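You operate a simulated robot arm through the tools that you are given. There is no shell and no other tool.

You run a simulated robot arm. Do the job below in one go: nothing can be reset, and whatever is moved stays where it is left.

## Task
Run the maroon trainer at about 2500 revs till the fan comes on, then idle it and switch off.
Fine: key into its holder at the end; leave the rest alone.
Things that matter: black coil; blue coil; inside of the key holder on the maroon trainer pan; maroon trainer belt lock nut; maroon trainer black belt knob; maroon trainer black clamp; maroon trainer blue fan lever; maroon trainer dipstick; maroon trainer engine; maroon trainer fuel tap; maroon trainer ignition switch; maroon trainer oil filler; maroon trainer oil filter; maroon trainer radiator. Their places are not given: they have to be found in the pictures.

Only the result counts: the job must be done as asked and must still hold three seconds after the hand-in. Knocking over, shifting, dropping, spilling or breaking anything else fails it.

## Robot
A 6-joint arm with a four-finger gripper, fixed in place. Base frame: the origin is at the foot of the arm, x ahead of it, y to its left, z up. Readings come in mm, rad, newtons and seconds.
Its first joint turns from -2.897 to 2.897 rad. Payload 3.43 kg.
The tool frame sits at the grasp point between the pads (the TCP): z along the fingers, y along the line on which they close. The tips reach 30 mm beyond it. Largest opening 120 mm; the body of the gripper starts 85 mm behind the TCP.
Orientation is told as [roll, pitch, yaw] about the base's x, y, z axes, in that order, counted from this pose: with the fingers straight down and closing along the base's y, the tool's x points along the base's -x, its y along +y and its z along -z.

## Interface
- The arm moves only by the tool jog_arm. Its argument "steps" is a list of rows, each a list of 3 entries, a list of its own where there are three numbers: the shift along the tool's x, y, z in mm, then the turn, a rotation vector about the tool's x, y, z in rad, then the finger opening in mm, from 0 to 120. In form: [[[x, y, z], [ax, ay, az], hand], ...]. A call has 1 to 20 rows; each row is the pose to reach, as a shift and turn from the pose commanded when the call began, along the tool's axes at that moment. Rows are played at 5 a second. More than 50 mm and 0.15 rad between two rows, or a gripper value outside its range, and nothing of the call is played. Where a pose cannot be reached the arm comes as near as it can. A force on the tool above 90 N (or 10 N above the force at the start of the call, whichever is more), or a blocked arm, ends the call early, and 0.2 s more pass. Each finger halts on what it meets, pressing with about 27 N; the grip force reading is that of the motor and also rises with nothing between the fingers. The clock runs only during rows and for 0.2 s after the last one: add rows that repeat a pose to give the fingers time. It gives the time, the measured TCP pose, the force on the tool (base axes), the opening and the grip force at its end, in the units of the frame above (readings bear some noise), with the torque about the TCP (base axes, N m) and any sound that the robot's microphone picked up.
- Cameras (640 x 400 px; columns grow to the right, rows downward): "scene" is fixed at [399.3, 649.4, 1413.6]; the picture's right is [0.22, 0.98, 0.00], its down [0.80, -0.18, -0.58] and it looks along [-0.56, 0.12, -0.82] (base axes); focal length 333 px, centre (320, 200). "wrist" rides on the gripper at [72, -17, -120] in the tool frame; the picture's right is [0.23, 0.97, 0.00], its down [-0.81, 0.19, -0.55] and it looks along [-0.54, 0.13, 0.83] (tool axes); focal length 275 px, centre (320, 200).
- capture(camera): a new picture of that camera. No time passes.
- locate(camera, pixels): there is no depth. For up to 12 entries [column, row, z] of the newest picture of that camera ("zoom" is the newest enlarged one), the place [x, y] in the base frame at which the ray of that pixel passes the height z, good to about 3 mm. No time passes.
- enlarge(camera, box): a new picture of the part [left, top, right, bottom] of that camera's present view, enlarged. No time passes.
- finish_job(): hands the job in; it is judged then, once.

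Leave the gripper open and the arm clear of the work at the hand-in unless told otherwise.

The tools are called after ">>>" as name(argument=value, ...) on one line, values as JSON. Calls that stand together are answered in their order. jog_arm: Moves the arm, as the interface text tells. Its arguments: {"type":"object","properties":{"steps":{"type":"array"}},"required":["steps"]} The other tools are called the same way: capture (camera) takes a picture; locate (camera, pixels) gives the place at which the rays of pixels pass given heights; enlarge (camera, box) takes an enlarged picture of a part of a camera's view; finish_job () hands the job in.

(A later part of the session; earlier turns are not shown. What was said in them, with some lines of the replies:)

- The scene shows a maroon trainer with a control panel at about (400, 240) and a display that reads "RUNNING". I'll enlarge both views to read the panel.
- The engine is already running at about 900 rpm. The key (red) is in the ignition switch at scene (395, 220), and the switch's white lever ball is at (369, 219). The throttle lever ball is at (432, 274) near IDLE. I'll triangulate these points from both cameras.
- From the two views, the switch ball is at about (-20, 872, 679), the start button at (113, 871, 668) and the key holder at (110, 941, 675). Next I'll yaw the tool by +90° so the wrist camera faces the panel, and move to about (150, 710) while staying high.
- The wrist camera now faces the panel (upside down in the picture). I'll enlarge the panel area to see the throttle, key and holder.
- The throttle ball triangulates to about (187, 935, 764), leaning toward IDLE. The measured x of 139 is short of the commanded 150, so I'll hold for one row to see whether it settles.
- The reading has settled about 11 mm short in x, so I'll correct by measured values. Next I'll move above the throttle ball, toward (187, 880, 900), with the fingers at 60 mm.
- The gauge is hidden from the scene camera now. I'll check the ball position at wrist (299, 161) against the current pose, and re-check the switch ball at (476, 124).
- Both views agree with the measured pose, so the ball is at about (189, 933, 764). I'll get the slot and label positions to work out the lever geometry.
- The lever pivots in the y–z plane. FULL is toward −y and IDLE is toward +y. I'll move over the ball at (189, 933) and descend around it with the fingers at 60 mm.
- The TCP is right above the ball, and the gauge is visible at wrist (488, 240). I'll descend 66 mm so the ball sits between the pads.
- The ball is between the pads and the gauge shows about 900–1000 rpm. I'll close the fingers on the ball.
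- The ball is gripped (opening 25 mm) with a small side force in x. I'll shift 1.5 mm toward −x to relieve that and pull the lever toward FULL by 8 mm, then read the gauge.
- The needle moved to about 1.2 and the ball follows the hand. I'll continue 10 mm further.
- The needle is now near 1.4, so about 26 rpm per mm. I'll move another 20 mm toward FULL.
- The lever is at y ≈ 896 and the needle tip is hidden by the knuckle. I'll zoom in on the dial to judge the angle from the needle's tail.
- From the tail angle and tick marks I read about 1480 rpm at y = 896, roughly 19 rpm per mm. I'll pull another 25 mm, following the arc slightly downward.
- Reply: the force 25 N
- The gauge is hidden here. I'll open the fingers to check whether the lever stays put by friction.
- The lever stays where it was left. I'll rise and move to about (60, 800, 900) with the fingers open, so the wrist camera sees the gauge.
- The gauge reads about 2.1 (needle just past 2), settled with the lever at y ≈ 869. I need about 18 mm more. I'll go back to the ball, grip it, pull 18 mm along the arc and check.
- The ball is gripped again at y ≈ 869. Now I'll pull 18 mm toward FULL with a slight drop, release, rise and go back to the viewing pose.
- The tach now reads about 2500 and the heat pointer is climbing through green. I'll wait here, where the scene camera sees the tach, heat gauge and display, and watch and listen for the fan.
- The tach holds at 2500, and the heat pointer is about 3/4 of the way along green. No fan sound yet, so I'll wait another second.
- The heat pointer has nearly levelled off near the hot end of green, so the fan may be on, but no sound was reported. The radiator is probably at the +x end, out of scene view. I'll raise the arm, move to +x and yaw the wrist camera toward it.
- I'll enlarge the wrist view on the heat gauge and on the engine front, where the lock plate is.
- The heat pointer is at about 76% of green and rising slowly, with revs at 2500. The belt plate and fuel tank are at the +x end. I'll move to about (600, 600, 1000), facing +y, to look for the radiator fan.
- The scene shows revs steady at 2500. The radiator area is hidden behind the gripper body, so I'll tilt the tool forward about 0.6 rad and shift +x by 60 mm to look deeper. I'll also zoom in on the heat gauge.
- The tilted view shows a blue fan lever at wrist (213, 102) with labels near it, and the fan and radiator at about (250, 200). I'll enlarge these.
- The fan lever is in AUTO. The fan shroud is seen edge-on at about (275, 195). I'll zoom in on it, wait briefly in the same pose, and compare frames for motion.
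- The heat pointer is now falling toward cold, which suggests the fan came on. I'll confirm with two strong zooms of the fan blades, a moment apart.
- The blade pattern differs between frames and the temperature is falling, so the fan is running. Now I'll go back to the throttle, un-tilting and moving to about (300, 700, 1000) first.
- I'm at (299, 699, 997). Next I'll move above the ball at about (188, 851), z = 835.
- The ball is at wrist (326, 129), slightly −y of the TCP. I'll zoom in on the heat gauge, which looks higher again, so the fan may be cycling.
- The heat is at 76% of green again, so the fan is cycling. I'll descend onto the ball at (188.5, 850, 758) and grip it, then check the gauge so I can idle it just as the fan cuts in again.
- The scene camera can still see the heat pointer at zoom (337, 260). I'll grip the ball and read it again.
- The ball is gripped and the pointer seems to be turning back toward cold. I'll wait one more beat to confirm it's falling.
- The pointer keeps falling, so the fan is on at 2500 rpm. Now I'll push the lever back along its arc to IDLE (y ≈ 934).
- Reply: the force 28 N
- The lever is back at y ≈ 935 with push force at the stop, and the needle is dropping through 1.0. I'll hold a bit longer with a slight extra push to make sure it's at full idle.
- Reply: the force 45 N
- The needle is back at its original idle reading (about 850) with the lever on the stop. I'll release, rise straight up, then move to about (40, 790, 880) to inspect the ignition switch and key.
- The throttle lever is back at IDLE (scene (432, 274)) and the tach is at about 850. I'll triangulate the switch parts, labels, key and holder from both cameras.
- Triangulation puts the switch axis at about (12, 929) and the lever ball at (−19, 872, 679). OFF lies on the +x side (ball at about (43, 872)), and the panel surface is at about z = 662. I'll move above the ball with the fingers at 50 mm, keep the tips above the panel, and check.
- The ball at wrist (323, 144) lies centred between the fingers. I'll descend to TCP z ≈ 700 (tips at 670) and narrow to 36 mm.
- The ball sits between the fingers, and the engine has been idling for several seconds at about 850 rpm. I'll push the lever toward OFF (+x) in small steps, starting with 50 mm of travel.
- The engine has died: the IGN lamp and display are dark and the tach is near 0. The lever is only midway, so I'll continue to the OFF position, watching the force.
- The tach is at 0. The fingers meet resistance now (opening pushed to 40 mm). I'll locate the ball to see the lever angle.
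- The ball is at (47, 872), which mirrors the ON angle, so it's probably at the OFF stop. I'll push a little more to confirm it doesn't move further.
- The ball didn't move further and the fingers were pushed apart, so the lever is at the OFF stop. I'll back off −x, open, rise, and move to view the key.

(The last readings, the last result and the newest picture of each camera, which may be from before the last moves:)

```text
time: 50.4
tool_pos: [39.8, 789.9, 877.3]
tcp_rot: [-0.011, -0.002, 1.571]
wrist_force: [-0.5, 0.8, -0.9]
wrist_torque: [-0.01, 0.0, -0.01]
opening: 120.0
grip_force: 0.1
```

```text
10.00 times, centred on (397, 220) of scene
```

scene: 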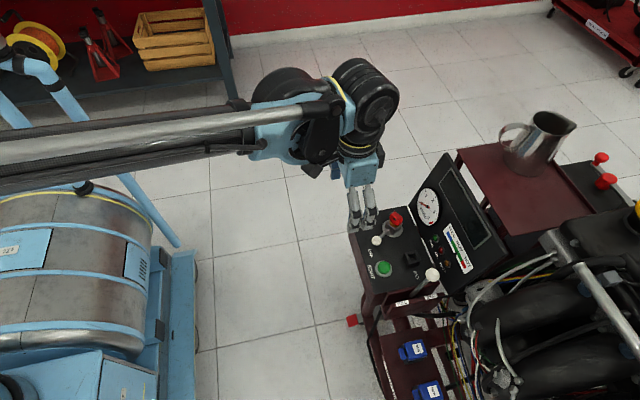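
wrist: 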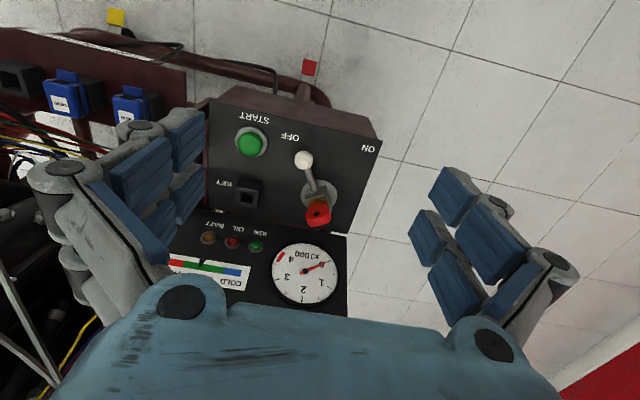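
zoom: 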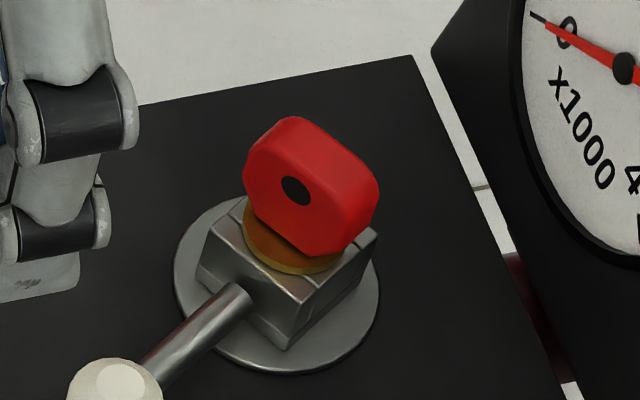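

The key bow is a flat red slab standing upright, with its broad face (hole) facing along the lever direction, about −60°. I'll triangulate the bow hole, bow top and holder corners.

>>> locate(camera="scene", pixels=[[394.5, 219, 680], [394.5, 219, 740], [395.5, 211.8, 720], [395.5, 211.8, 740], [404.8, 253, 685], [410.7, 251.7, 685], [408.5, 261.3, 685], [421, 281.7, 764]])

>>> locate(camera="wrist", pixels=[[316.5, 213.75, 680], [316.5, 213.75, 740], [303.6, 160.3, 679], [247, 190, 685], [240, 201.3, 685], [253.8, 203.8, 685]])

>>> enlarge(camera="wrist", box=[215, 160, 285, 230])

>>> enlarge(camera="wrist", box=[290, 180, 340, 230])

```text
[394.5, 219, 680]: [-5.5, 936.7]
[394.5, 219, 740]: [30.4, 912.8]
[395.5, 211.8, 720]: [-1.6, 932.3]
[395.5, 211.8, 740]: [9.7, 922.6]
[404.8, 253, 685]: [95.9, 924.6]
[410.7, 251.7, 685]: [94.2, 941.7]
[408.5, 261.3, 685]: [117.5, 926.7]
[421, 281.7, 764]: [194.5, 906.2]
```

```text
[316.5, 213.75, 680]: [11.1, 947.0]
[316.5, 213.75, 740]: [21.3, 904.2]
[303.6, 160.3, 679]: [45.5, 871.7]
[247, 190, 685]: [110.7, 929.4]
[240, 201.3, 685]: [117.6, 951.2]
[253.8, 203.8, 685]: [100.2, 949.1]
```

```text
5.71 times, centred on (250, 195) of wrist
```

zoom: 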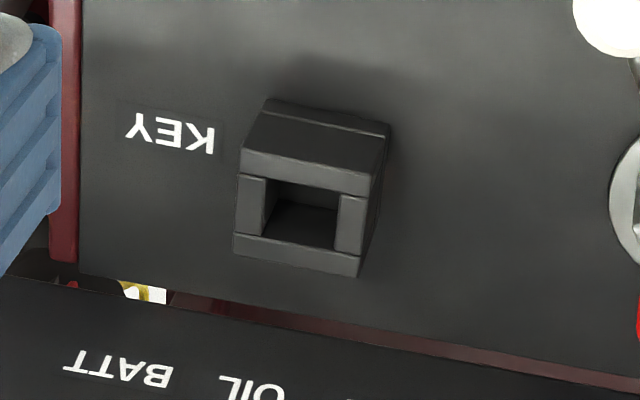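

```text
8.00 times, centred on (315, 205) of wrist
```

zoom: 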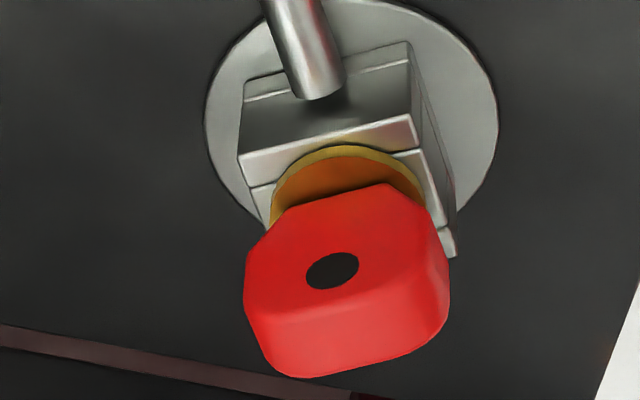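

The key bow is centred at about (13, 927), with its hole at z ≈ 719, its top at about z = 738 and the brass collar at about z = 690. To clamp the flat faces I need the fingers closing along the −60°/120° line, so yaw ≈ 0.53. I'll move above the key at z ≈ 800 with that yaw and the fingers at 44 mm.

>>> jog_arm(steps=[[[-17, 3, 10], [0, 0, 0.13], 105], [[-34, 7, 20], [0, 0, 0.26], 90], [[-51, 10, 30], [0, 0, 0.39], 75], [[-68, 14, 38], [0, 0, 0.52], 60], [[-86, 17, 46], [0, 0, 0.65], 44], [[-103, 20, 54], [0, 0, 0.78], 44], [[-120, 24, 62], [0, 0, 0.91], 44], [[-137, 27, 67], [0, 0, 1.04], 44], [[-137, 27, 67], [0, 0, 1.04], 44]])

>>> capture(camera="wrist")

>>> capture(camera="scene")

>>> enlarge(camera="wrist", box=[240, 80, 400, 240])

```text
time: 52.4
tool_pos: [11.5, 928.6, 809.9]
tcp_rot: [-0.006, -0.012, 0.527]
wrist_force: [0.6, -0.2, 0.3]
wrist_torque: [0.02, 0.0, 0.01]
opening: 43.7
grip_force: 0.0
```

```text
taken
```

wrist: 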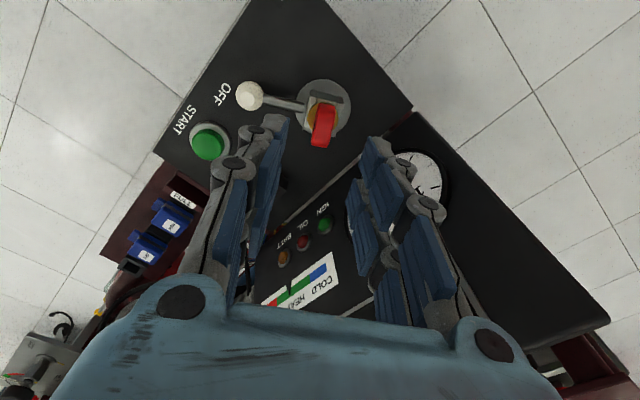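

```text
taken
```

scene: 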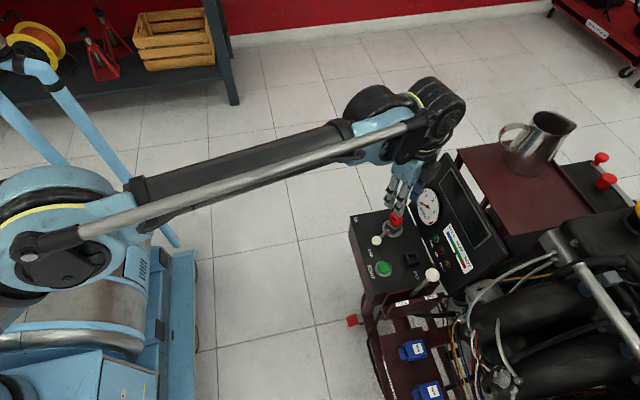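

```text
2.50 times, centred on (320, 160) of wrist
```

zoom: 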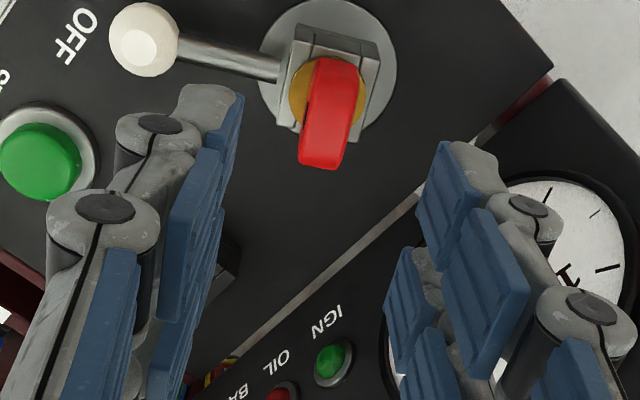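

The tool is aligned with the lever and bow directions. I'll locate the bow top centre at wrist (321.6, 145) and the brass collar to centre the hand.

>>> locate(camera="wrist", pixels=[[321.6, 145, 738], [321.6, 145, 730], [325, 115, 690], [249, 96, 679], [325.6, 107, 663]])

>>> enlarge(camera="wrist", box=[290, 80, 360, 160])

>>> enlarge(camera="scene", box=[370, 190, 420, 240])

```text
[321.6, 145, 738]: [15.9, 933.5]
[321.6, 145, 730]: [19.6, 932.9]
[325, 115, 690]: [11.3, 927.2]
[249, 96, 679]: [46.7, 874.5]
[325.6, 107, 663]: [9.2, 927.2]
```

```text
5.00 times, centred on (325, 120) of wrist
```

zoom: 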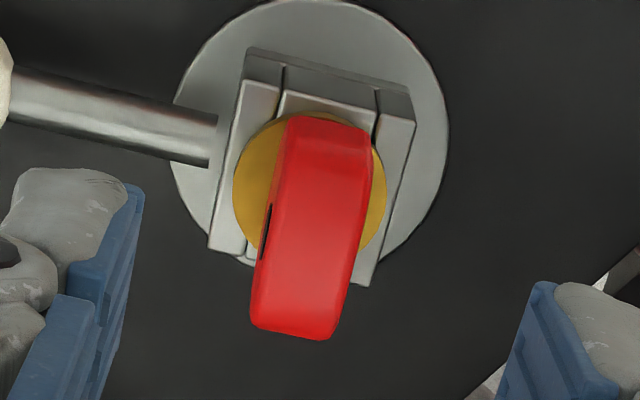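

```text
8.00 times, centred on (395, 215) of scene
```

zoom: 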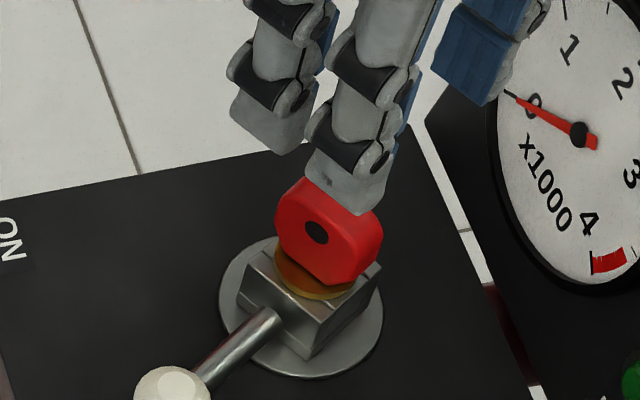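

The bow (about 14 mm thick) is centred between the fingers within about 2 mm. I'll descend 77 mm to TCP z ≈ 733, keeping the tips above the collar.

>>> jog_arm(steps=[[[0, 0, 20], [0, 0, 0], 44], [[0, 0, 40], [0, 0, 0], 44], [[0, 0, 58], [0, 0, 0], 44], [[0, 0, 70], [0, 0, 0], 44], [[0, 0, 77], [0, 0, 0], 44], [[0, 0, 77], [0, 0, 0], 44]])

>>> capture(camera="wrist")

>>> enlarge(camera="wrist", box=[240, 100, 400, 240])

>>> enlarge(camera="scene", box=[370, 190, 420, 240])

```text
time: 53.8
tool_pos: [14.0, 927.3, 731.5]
tcp_rot: [-0.005, -0.009, 0.529]
wrist_force: [0.0, 1.1, 0.1]
wrist_torque: [0.01, -0.01, -0.02]
opening: 44.0
grip_force: 0.0
```

```text
taken
```

wrist: 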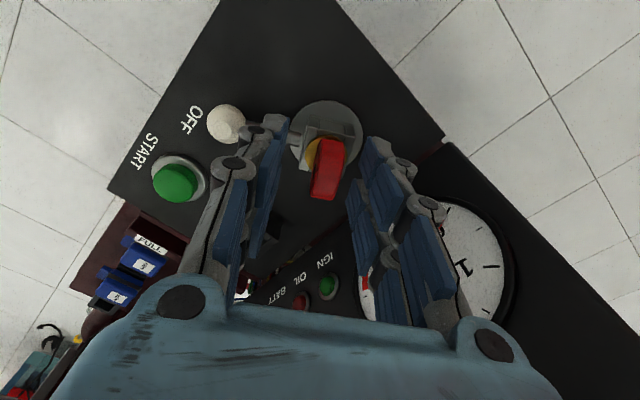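

```text
2.86 times, centred on (320, 170) of wrist
```

zoom: 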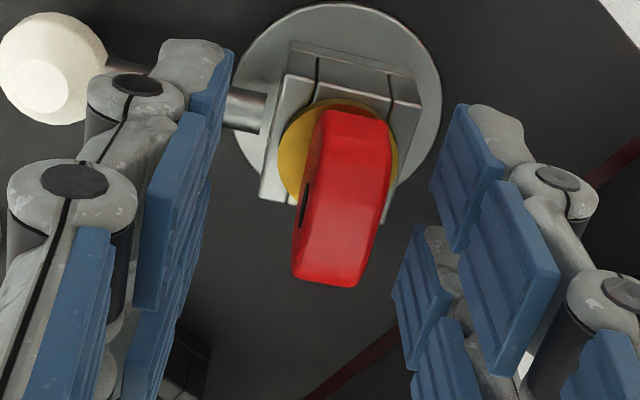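

```text
8.00 times, centred on (395, 215) of scene
```

zoom: 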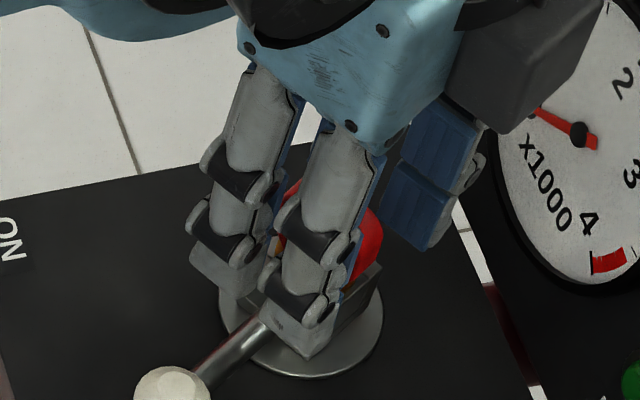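

The bow sits between the fingers. I'll close on it.

>>> jog_arm(steps=[[[0, 0, 0], [0, 0, 0], 30], [[0, 0, 0], [0, 0, 0], 16], [[0, 0, 0], [0, 0, 0], 5], [[0, 0, 0], [0, 0, 0], 5]])

>>> enlarge(camera="wrist", box=[240, 100, 400, 240])

```text
time: 54.8
tool_pos: [13.0, 927.6, 731.7]
tcp_rot: [-0.003, -0.011, 0.529]
wrist_force: [-5.2, 11.7, -0.9]
wrist_torque: [0.53, 0.24, 0.01]
opening: 13.5
grip_force: 27.0
```

```text
2.86 times, centred on (320, 170) of wrist
```

zoom: 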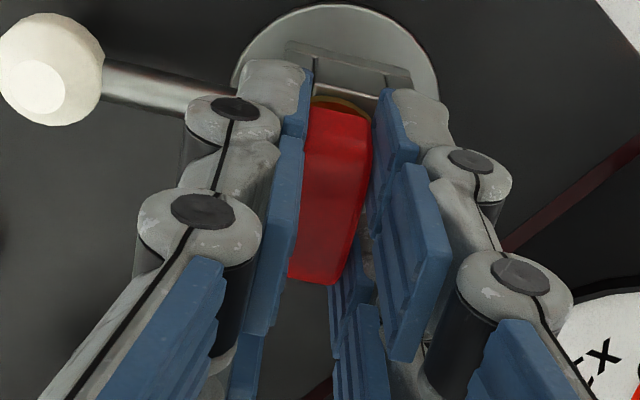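

The key is gripped (opening 13.5 mm) with about 13 N of side force. I'll relieve that by 1.5 mm along +tool y, then pull straight up 60 mm.

>>> jog_arm(steps=[[[0, 1.2, 0], [0, 0, 0], 5], [[0, 1.5, -4], [0, 0, 0], 5], [[0, 1.5, -10], [0, 0, 0], 5], [[0, 1.5, -18], [0, 0, 0], 5], [[0, 1.5, -28], [0, 0, 0], 5], [[0, 1.5, -40], [0, 0, 0], 5], [[0, 1.5, -55], [0, 0, 0], 5], [[0, 1.5, -70], [0, 0, 0], 5], [[0, 1.5, -70], [0, 0, 0], 5]])

>>> capture(camera="wrist")

>>> enlarge(camera="wrist", box=[240, 80, 400, 240])

>>> capture(camera="scene")

>>> enlarge(camera="scene", box=[370, 170, 430, 240])

```text
time: 56.8
tool_pos: [12.9, 926.9, 801.5]
tcp_rot: [-0.005, -0.01, 0.532]
wrist_force: [0.8, 0.0, 0.1]
wrist_torque: [-0.01, 0.01, -0.04]
opening: 13.4
grip_force: 26.7
```

```text
taken
```

wrist: 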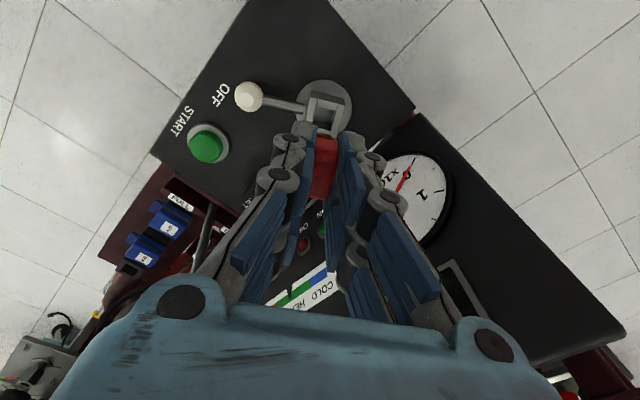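

```text
2.50 times, centred on (320, 160) of wrist
```

zoom: 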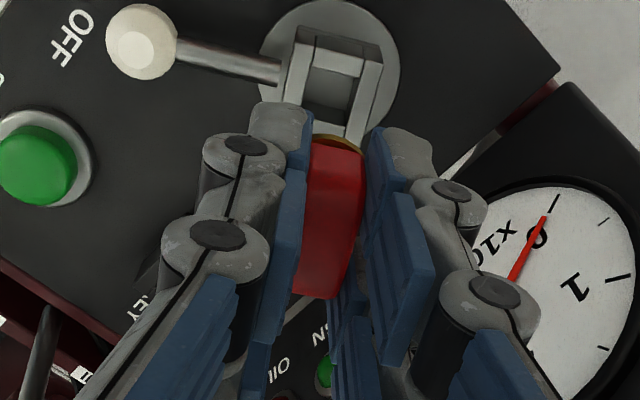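

```text
taken
```

scene: 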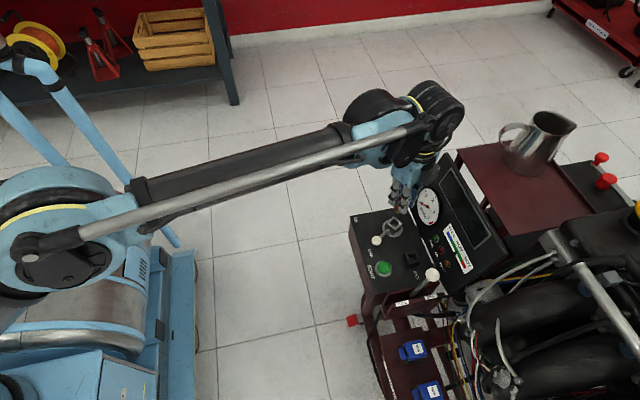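

```text
5.71 times, centred on (400, 205) of scene
```

zoom: 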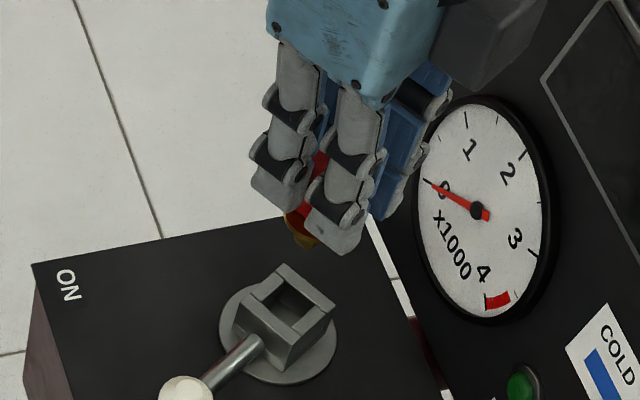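

The key with its brass collar came out. The switch barrel is a square socket of the same kind as the holder. My estimates give the holder opening as about 17 mm square, centred near (109.5, 942), top at z ≈ 686 and possibly rotated a few degrees. I'll measure the panel's orientation more accurately.

>>> enlarge(camera="scene", box=[340, 195, 460, 300])

>>> enlarge(camera="scene", box=[395, 242, 435, 270])

```text
3.81 times, centred on (400, 248) of scene
```

zoom: 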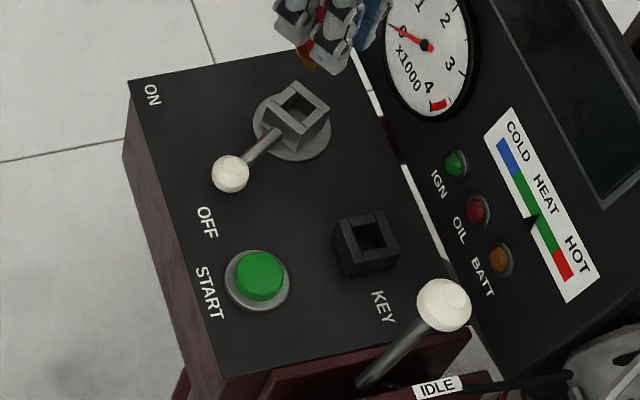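

```text
14.29 times, centred on (415, 256) of scene
```

zoom: 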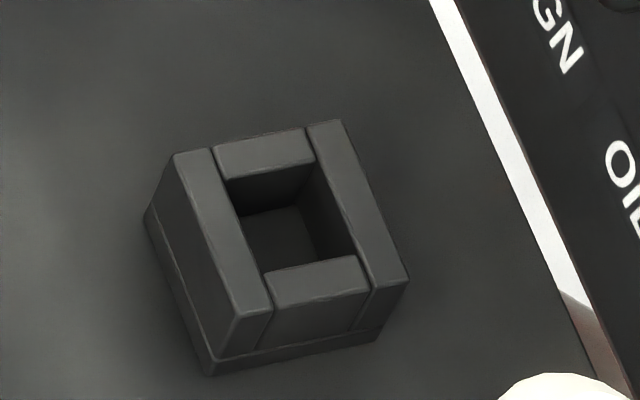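

I'll locate the holder's top corners directly in this zoom.

>>> locate(camera="zoom", pixels=[[226, 180, 686], [315, 162, 686], [357, 256, 686], [265, 273, 686], [173, 155, 686], [340, 120, 686], [408, 282, 686], [240, 318, 686], [145, 217, 662], [205, 375, 662], [375, 340, 662]])

>>> locate(camera="scene", pixels=[[350, 217, 664], [374.8, 293.8, 664], [396, 210.2, 664]])

```text
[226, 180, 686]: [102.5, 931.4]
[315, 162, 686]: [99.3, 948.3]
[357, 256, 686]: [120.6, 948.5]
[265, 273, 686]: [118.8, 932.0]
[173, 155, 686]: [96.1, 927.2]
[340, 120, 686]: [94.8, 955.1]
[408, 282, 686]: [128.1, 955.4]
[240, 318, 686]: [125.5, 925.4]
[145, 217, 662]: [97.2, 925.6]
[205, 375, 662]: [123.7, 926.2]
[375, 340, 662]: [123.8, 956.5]
```

```text
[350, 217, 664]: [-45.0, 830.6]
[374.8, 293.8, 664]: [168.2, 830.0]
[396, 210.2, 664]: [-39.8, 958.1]
```

The panel is aligned with the base axes and the holder centre is about (110, 941). I'll look closely at the held key to see its lower end.

>>> enlarge(camera="scene", box=[385, 190, 415, 215])

>>> enlarge(camera="wrist", box=[290, 95, 350, 165])

```text
16.00 times, centred on (400, 202) of scene
```

zoom: 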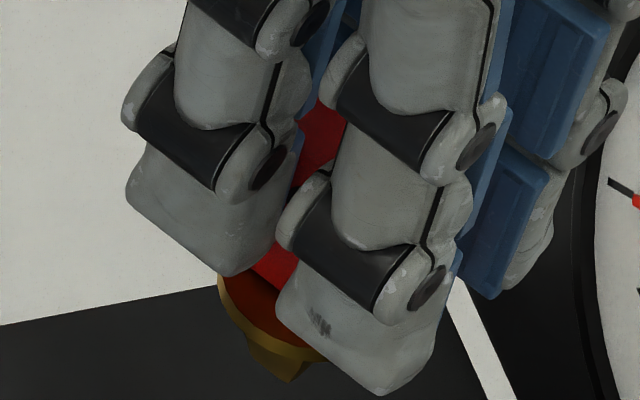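

```text
5.71 times, centred on (320, 130) of wrist
```

zoom: 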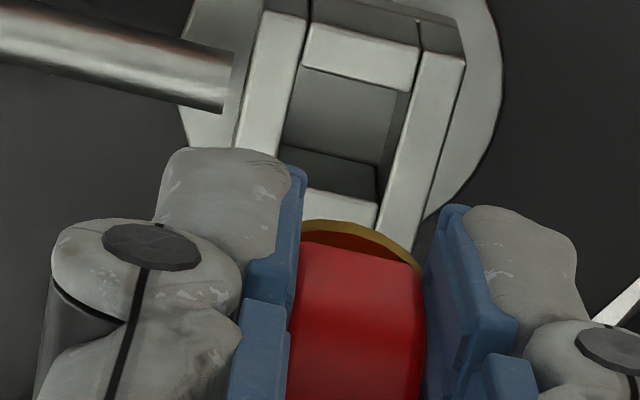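

The key has a brass flange with a square stem below it, matching the square sockets. To get the offset right, I'll record exactly how the switch socket looks in the wrist view now (straight above it after the lift), so I can match the holder to the same picture position.

>>> enlarge(camera="wrist", box=[300, 90, 356, 140])

>>> locate(camera="wrist", pixels=[[317, 107, 690], [336, 111, 690], [330.6, 130.5, 690], [316.5, 128, 690]])

```text
8.00 times, centred on (328, 115) of wrist
```

zoom: 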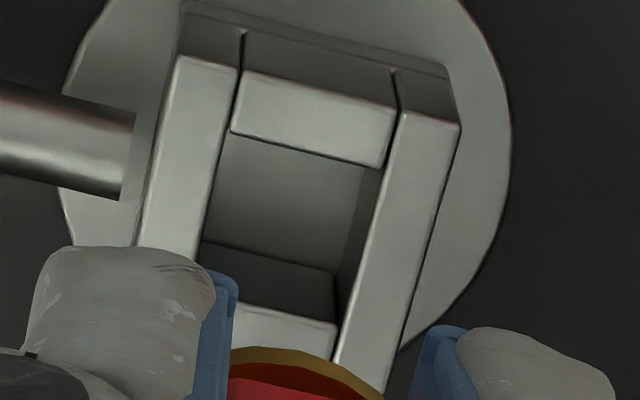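

```text
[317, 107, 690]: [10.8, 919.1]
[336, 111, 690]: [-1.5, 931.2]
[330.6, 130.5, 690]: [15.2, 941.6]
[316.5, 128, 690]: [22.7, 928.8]
```

The switch socket's opening centre is at wrist (323.9, 118.8), with its far edge sloping about 12.4° in the picture. Now I'll carry the key over the holder at (110, 941) at the same height, turning to yaw 1.57.

>>> jog_arm(steps=[[[0, 0, -15], [0, 0, 0], 5], [[-11, -5, -25], [0, 0, -0.13], 5], [[-23, -9, -25], [0, 0, -0.26], 5], [[-34, -14, -25], [0, 0, -0.39], 5], [[-45, -19, -25], [0, 0, -0.52], 5], [[-57, -23, -25], [0, 0, -0.65], 5], [[-68, -28, -25], [0, 0, -0.78], 5], [[-79, -32, -25], [0, 0, -0.91], 5], [[-91, -37, -25], [0, 0, -1.04], 5], [[-91, -37, 0], [0, 0, -1.04], 5], [[-91, -37, 3], [0, 0, -1.04], 5], [[-91, -37, 3], [0, 0, -1.04], 5]])

>>> capture(camera="wrist")

>>> enlarge(camera="wrist", box=[300, 90, 356, 140])

>>> capture(camera="scene")

>>> enlarge(camera="scene", box=[385, 215, 445, 275])

```text
time: 59.4
tool_pos: [110.8, 942.5, 800.5]
tcp_rot: [-0.009, -0.003, 1.572]
wrist_force: [-0.4, -0.6, -1.0]
wrist_torque: [-0.03, 0.0, 0.0]
opening: 13.2
grip_force: 26.7
```

```text
taken
```

wrist: 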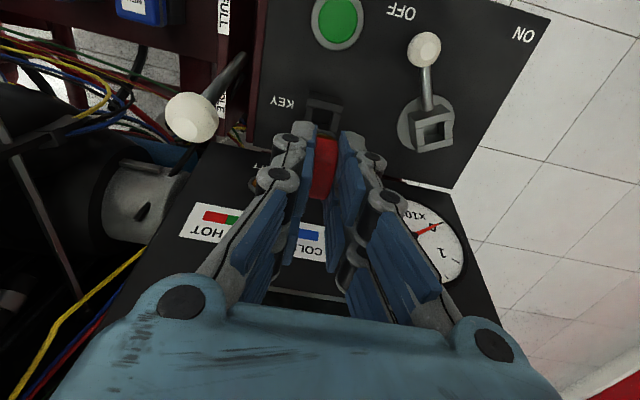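

```text
8.00 times, centred on (328, 115) of wrist
```

zoom: 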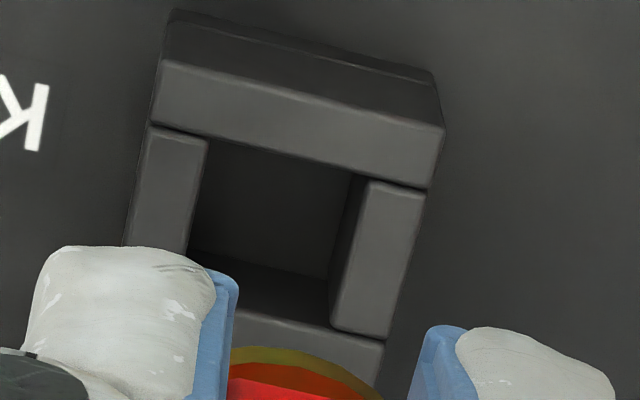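

```text
taken
```

scene: 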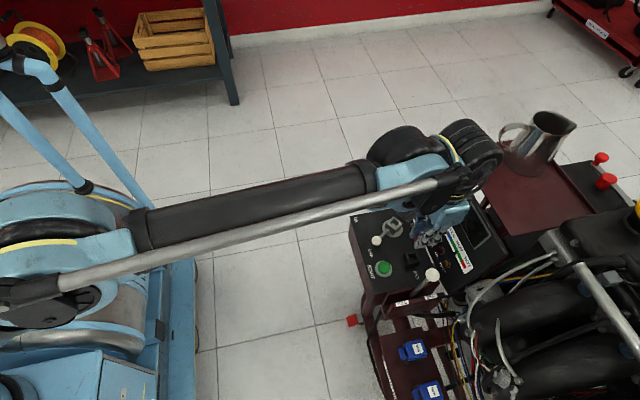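

```text
6.67 times, centred on (415, 245) of scene
```

zoom: 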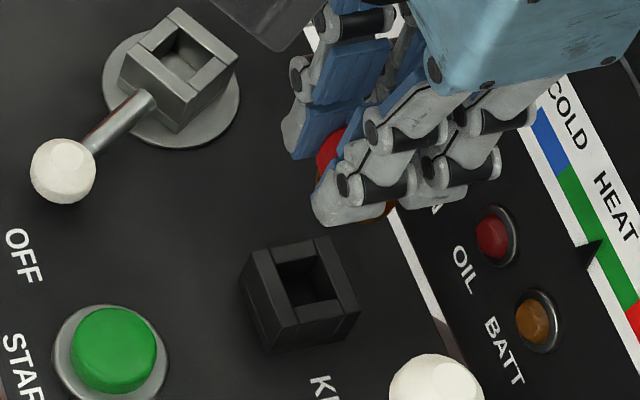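

The holder's opening centre appears at wrist (322.0, 119.7), versus (323.9, 118.8) for the switch socket, with nearly the same orientation. I'll shift (−1.1, −1.4) mm in the tool frame to match and re-check.

>>> jog_arm(steps=[[[-1.1, -1.4, 0], [0, 0, 0], 5], [[-1.1, -1.4, 0], [0, 0, 0], 5]])

>>> capture(camera="wrist")

>>> enlarge(camera="wrist", box=[300, 90, 356, 140])

```text
time: 60.0
tool_pos: [111.0, 943.7, 801.6]
tcp_rot: [-0.011, -0.001, 1.573]
wrist_force: [0.1, 0.3, -0.3]
wrist_torque: [-0.02, 0.01, 0.0]
opening: 13.1
grip_force: 27.2
```

```text
taken
```

wrist: 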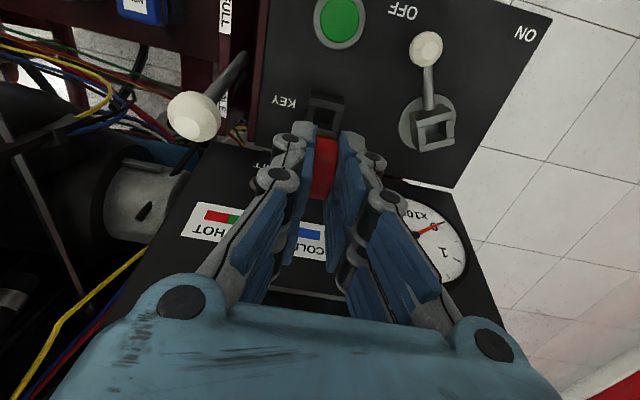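

```text
8.00 times, centred on (328, 115) of wrist
```

zoom: 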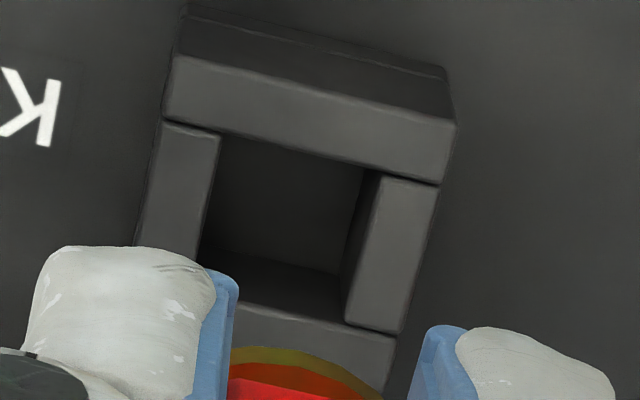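

The outer and inner edges now match the switch socket view within about 0.3 mm. I'll descend along the tool axis, first 40 mm, then in small monitored steps.

>>> jog_arm(steps=[[[-0.2, 0, 10], [0, 0, 0], 5], [[-0.2, 0, 20], [0, 0, 0], 5], [[-0.2, 0, 30], [0, 0, 0], 5], [[-0.2, 0, 37], [0, 0, 0], 5], [[-0.2, 0, 37], [0, 0, 0], 5]])

>>> capture(camera="wrist")

>>> enlarge(camera="wrist", box=[290, 90, 360, 170])

>>> capture(camera="scene")

>>> enlarge(camera="scene", box=[390, 225, 440, 275])

```text
time: 61.2
tool_pos: [112.1, 944.4, 763.2]
tcp_rot: [-0.011, -0.004, 1.572]
wrist_force: [0.4, 0.0, 1.0]
wrist_torque: [-0.02, 0.01, -0.02]
opening: 13.2
grip_force: 27.1
```

```text
taken
```

wrist: 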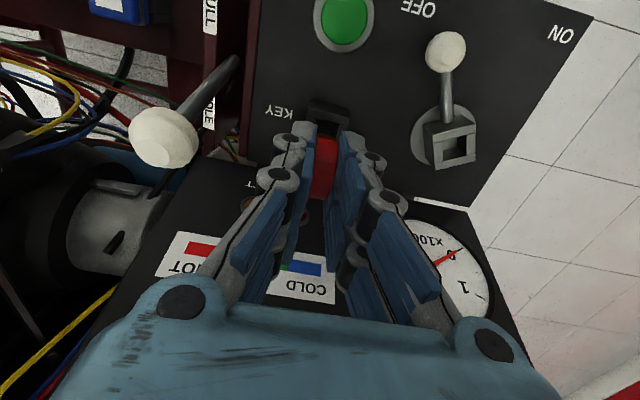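

```text
5.00 times, centred on (325, 130) of wrist
```

zoom: 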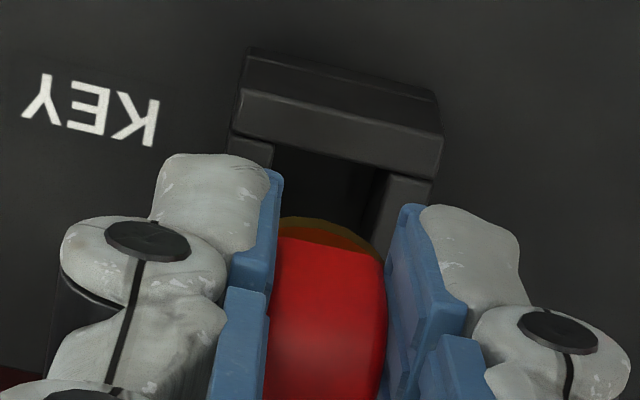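

```text
taken
```

scene: 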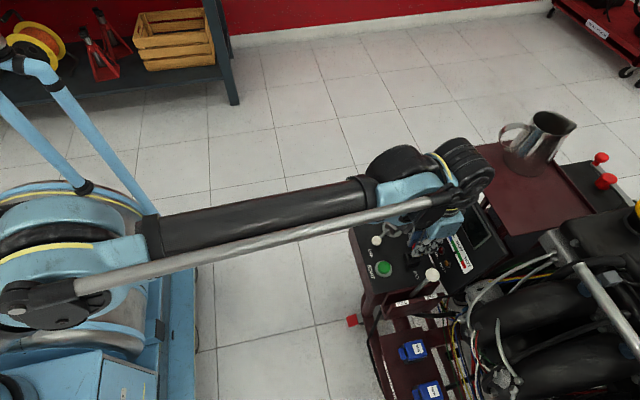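

```text
8.00 times, centred on (415, 250) of scene
```

zoom: 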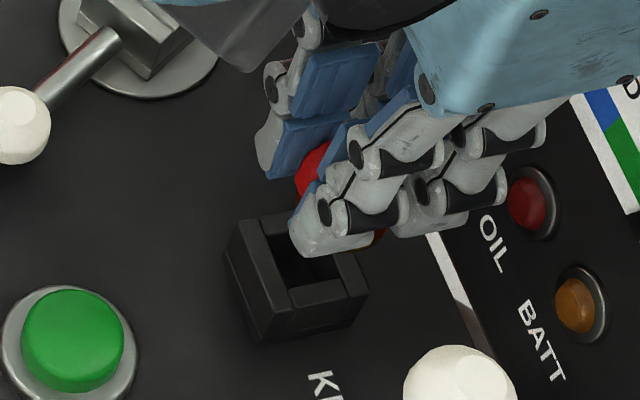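

No contact yet at z = 763. I'll descend 12 mm more slowly.

>>> jog_arm(steps=[[[0, 0, 3], [0, 0, 0], 5], [[0, 0, 6], [0, 0, 0], 5], [[0, 0, 9], [0, 0, 0], 5], [[0, 0, 12], [0, 0, 0], 5]])

```text
time: 62.2
tool_pos: [112.9, 945.1, 752.0]
tcp_rot: [-0.011, -0.002, 1.572]
wrist_force: [-0.5, -0.2, -0.6]
wrist_torque: [0.01, -0.01, -0.01]
opening: 13.2
grip_force: 27.2
```

Still free at z = 752. Continuing in 3 mm steps.

>>> jog_arm(steps=[[[0, 0, 3], [0, 0, 0], 5], [[0, 0, 6], [0, 0, 0], 5], [[0, 0, 6], [0, 0, 0], 5]])

>>> enlarge(camera="scene", box=[390, 225, 440, 275])

>>> enlarge(camera="wrist", box=[290, 90, 360, 170])

```text
time: 63.0
tool_pos: [112.5, 944.5, 746.4]
tcp_rot: [-0.011, -0.002, 1.572]
wrist_force: [-0.2, -0.5, -0.3]
wrist_torque: [0.01, 0.0, 0.01]
opening: 13.6
grip_force: 27.1
```

```text
8.00 times, centred on (415, 250) of scene
```

zoom: 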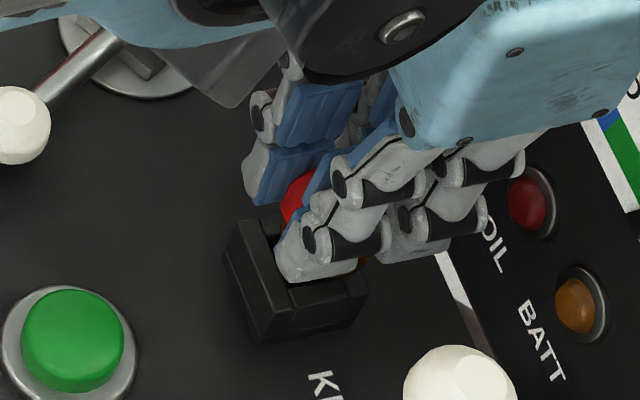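

```text
5.00 times, centred on (325, 130) of wrist
```

zoom: 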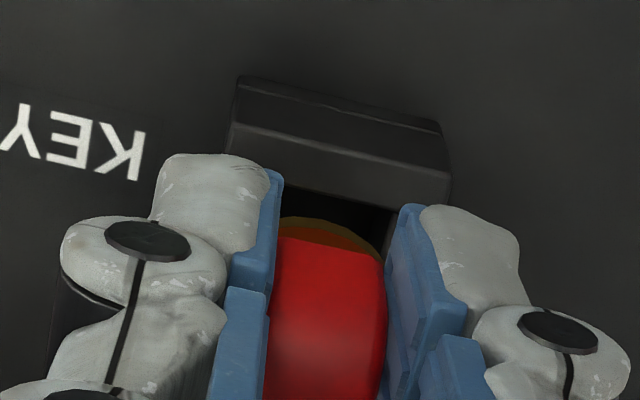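

Still free at z = 746, and it looks centred. I'll lower another 6 mm.

>>> jog_arm(steps=[[[0, 0, 2], [0, 0, 0], 5], [[0, 0, 4], [0, 0, 0], 5], [[0, 0, 6], [0, 0, 0], 5], [[0, 0, 6], [0, 0, 0], 5]])

>>> enlarge(camera="wrist", box=[290, 90, 360, 170])

```text
time: 64.0
tool_pos: [112.3, 943.0, 739.7]
tcp_rot: [-0.01, -0.002, 1.571]
wrist_force: [-0.3, 0.3, 0.1]
wrist_torque: [0.01, 0.0, -0.03]
opening: 13.2
grip_force: 26.6
```

```text
5.00 times, centred on (325, 130) of wrist
```

zoom: 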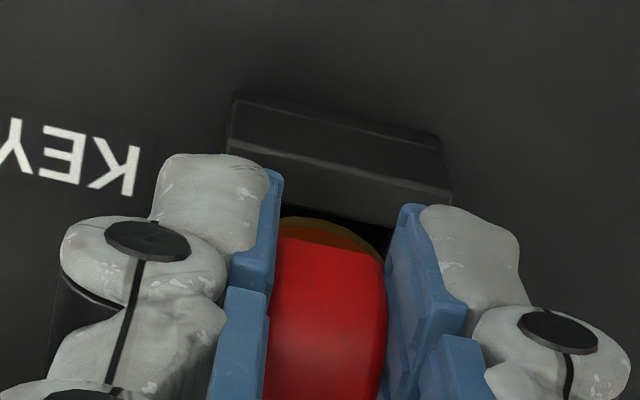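

No contact at z = 740. I'll continue in 2 mm steps and watch for seating force.

>>> jog_arm(steps=[[[0, 0, 2], [0, 0, 0], 5], [[0, 0, 4], [0, 0, 0], 5], [[0, 0, 4], [0, 0, 0], 5]])

>>> enlarge(camera="wrist", box=[290, 90, 360, 170])

>>> enlarge(camera="scene", box=[390, 225, 440, 275])

```text
time: 64.8
tool_pos: [112.5, 944.3, 735.9]
tcp_rot: [-0.008, -0.002, 1.572]
wrist_force: [-0.7, -0.1, -0.4]
wrist_torque: [0.0, 0.04, -0.02]
opening: 13.2
grip_force: 27.2
```

```text
5.00 times, centred on (325, 130) of wrist
```

zoom: 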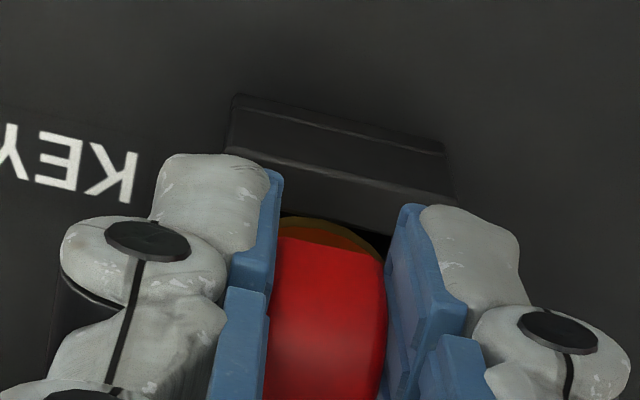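

```text
8.00 times, centred on (415, 250) of scene
```

zoom: 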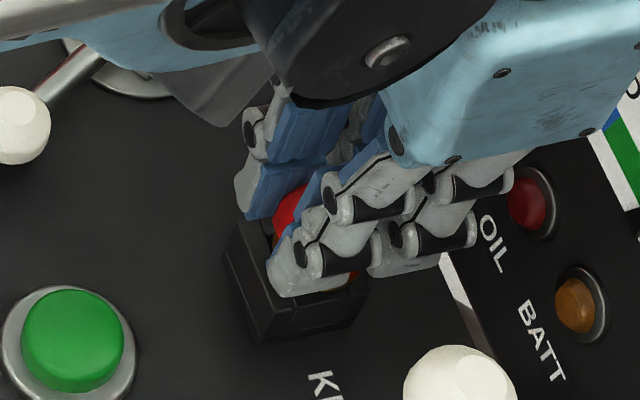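

Still free at z = 736. I'll go 4 mm more.

>>> jog_arm(steps=[[[0, 0, 1.5], [0, 0, 0], 5], [[0, 0, 3], [0, 0, 0], 5], [[0, 0, 4], [0, 0, 0], 5], [[0, 0, 4], [0, 0, 0], 5]])

>>> enlarge(camera="wrist", box=[290, 90, 360, 170])

```text
time: 65.8
tool_pos: [112.2, 944.1, 732.0]
tcp_rot: [-0.01, -0.002, 1.572]
wrist_force: [-4.4, 0.0, -0.2]
wrist_torque: [0.04, 0.26, -0.02]
opening: 13.4
grip_force: 26.5
```

```text
5.00 times, centred on (325, 130) of wrist
```

zoom: 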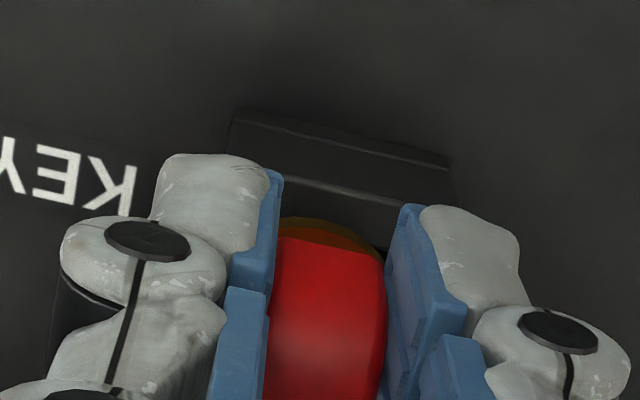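

A slight side force of −4.4 N in x means the stem is brushing the +x wall. I'll shift 0.8 mm toward −x and continue down.

>>> jog_arm(steps=[[[0, 0.8, 0], [0, 0, 0], 5], [[0, 0.8, 1.5], [0, 0, 0], 5], [[0, 0.8, 3], [0, 0, 0], 5], [[0, 0.8, 3], [0, 0, 0], 5]])

>>> enlarge(camera="wrist", box=[290, 90, 360, 170])

```text
time: 66.8
tool_pos: [111.6, 944.9, 727.9]
tcp_rot: [-0.009, -0.001, 1.573]
wrist_force: [0.9, -0.1, 0.2]
wrist_torque: [0.03, 0.02, 0.02]
opening: 13.4
grip_force: 27.0
```

```text
5.00 times, centred on (325, 130) of wrist
```

zoom: 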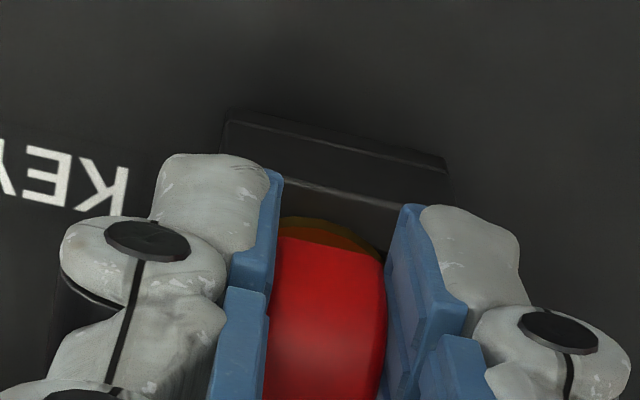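

The side force is gone and it's still free vertically at z = 728. Continuing down in small steps.

>>> jog_arm(steps=[[[0, 0, 1.5], [0, 0, 0], 5], [[0, 0, 3], [0, 0, 0], 5], [[0, 0, 3], [0, 0, 0], 5]])

>>> enlarge(camera="wrist", box=[290, 90, 360, 170])

>>> enlarge(camera="scene", box=[390, 225, 440, 275])

```text
time: 67.6
tool_pos: [110.0, 943.0, 725.9]
tcp_rot: [-0.01, -0.002, 1.571]
wrist_force: [0.1, 0.0, 22.8]
wrist_torque: [0.02, -0.03, 0.03]
opening: 13.7
grip_force: 26.9
```

```text
5.00 times, centred on (325, 130) of wrist
```

zoom: 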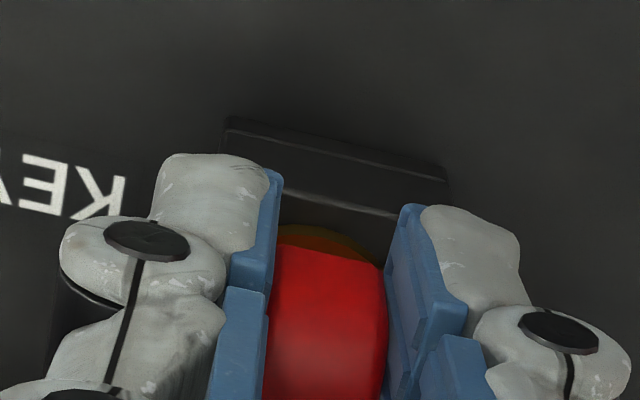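

```text
8.00 times, centred on (415, 250) of scene
```

zoom: 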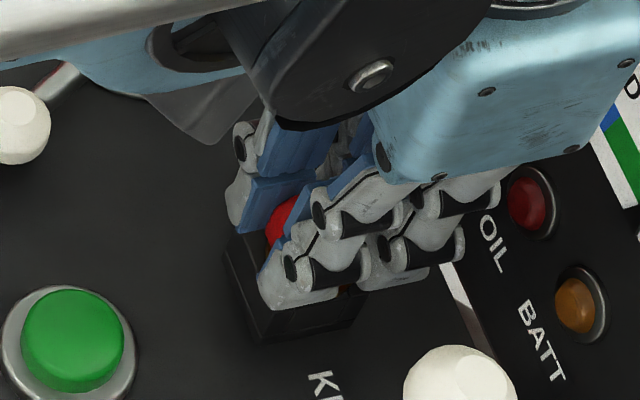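

The vertical force is 23 N at z = 726, which matches the flange resting on the holder top, so the key is seated. I'll relax 1 mm and open the fingers.

>>> jog_arm(steps=[[[0, 0, -1.5], [0, 0, 0], 8], [[0, 0, -1.5], [0, 0, 0], 22], [[0, 0, -1.5], [0, 0, 0], 36], [[0, 0, -1.5], [0, 0, 0], 40], [[0, 0, -1.5], [0, 0, 0], 40]])

>>> capture(camera="wrist")

>>> enlarge(camera="wrist", box=[280, 90, 370, 210])

```text
time: 68.8
tool_pos: [110.2, 945.5, 728.0]
tcp_rot: [-0.01, -0.002, 1.571]
wrist_force: [0.4, -0.5, -1.6]
wrist_torque: [0.01, -0.01, 0.01]
opening: 39.8
grip_force: 0.1
```

```text
taken
```

wrist: 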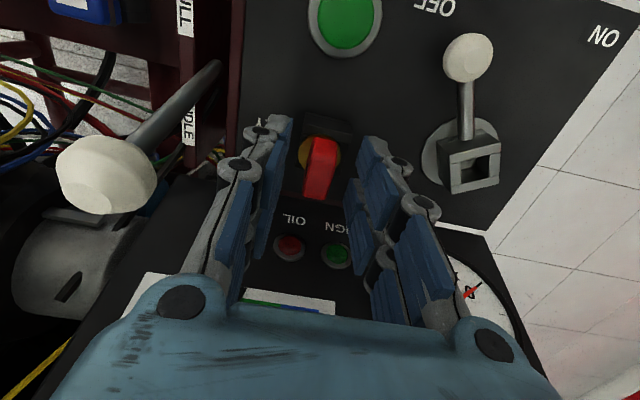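

```text
3.33 times, centred on (325, 150) of wrist
```

zoom: 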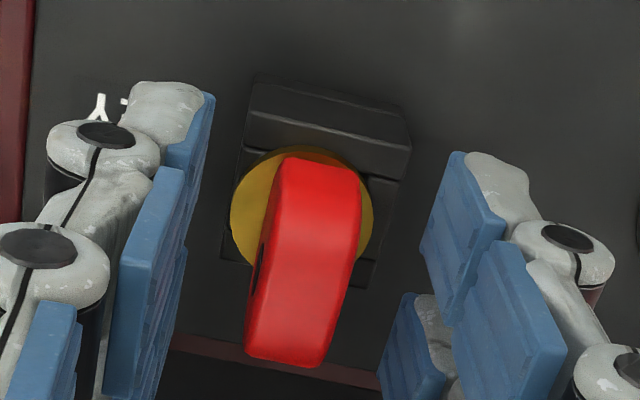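

The key stands upright with its flange flat on the holder. I'll rise straight up and move clear toward the arm's side, then check everything.

>>> jog_arm(steps=[[[0, 0, -10], [0, 0, 0], 40], [[0, 0, -25], [0, 0, 0], 40], [[0, 0, -50], [0, 0, 0], 40], [[0, 0, -80], [0, 0, 0], 40], [[0, 0, -110], [0, 0, 0], 50], [[30, 15, -130], [0, 0, 0], 70], [[70, 30, -150], [0, 0, 0], 90], [[110, 50, -160], [0, 0, 0], 110], [[150, 70, -170], [0, 0, 0], 120], [[190, 90, -180], [0, 0, 0], 120], [[230, 110, -190], [0, 0, 0], 120], [[260, 120, -200], [0, 0, 0], 120], [[260, 120, -200], [0, 0, 0], 120]])

>>> capture(camera="wrist")

>>> capture(camera="scene")

>>> enlarge(camera="scene", box=[345, 180, 475, 300])

>>> enlarge(camera="scene", box=[390, 235, 440, 280])

```text
time: 71.6
tool_pos: [-11.7, 683.9, 924.1]
tcp_rot: [-0.012, -0.002, 1.57]
wrist_force: [0.1, 0.7, 0.7]
wrist_torque: [-0.04, 0.03, -0.03]
opening: 119.9
grip_force: 0.0
```

```text
taken
```

wrist: 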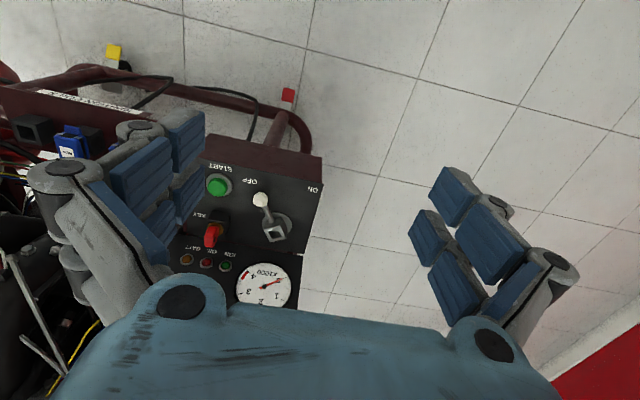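

```text
taken
```

scene: 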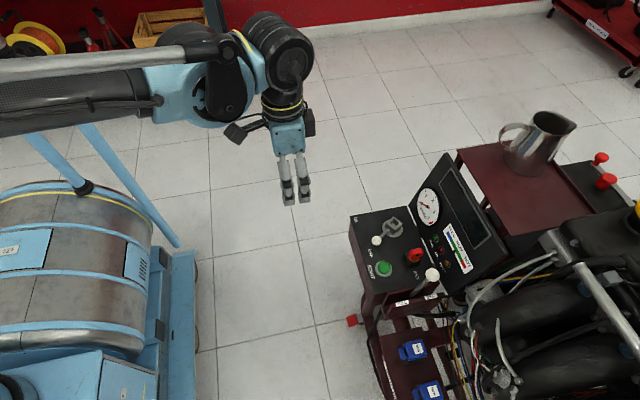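

```text
3.33 times, centred on (410, 240) of scene
```

zoom: 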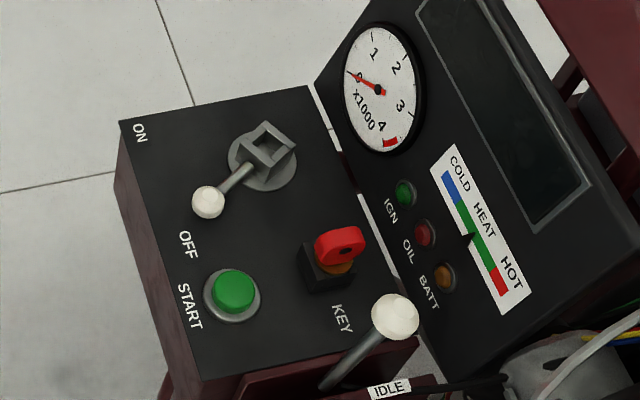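

```text
8.89 times, centred on (415, 258) of scene
```

zoom: 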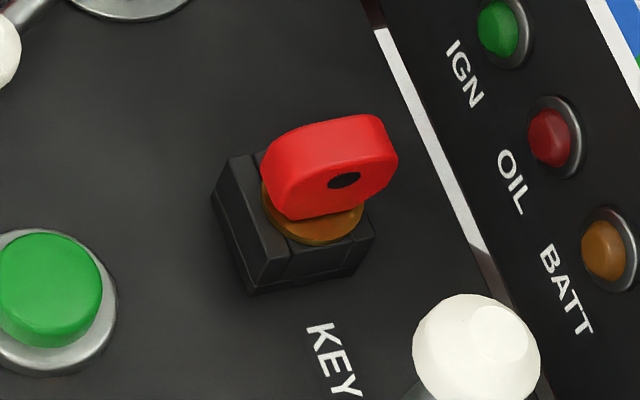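

The final check looks good:
- **Engine:** off, with the tach at 0 and the lamps and display dark.
- **Switch:** lever at OFF.
- **Throttle:** at IDLE.
- **Key:** seated upright in its holder.
- **Arm:** clear of the trainer with the gripper open.

I'm handing the job in.

>>> finish_job()

```text
The job is handed in.
```

I ran the maroon trainer at about 2500 revs until the fan came on, then idled it and switched it off. The job is handed in, and I haven't seen a verdict on it.

- **Running:** I set the throttle so the tach read about 2500 and held it there. The fan wasn't in clear view and no sound was picked up. I took it as on because the fan blades changed position between pictures and the heat needle fell at steady revs.
- **Fan cycling:** The fan came on, cut out and came on again before I idled the engine, so it ran at 2500 slightly longer than needed.
- **Idle and off:** I moved the throttle back to its idle stop and the engine idled at about 850 revs, as at the start. I then turned the switch fully to OFF. The tach reads 0, and the lamps and display are dark.
- **Key:** It is upright in its holder with the flange resting on top.

I touched only the throttle, the switch lever and the key. The gripper is open and the arm is clear of the trainer.
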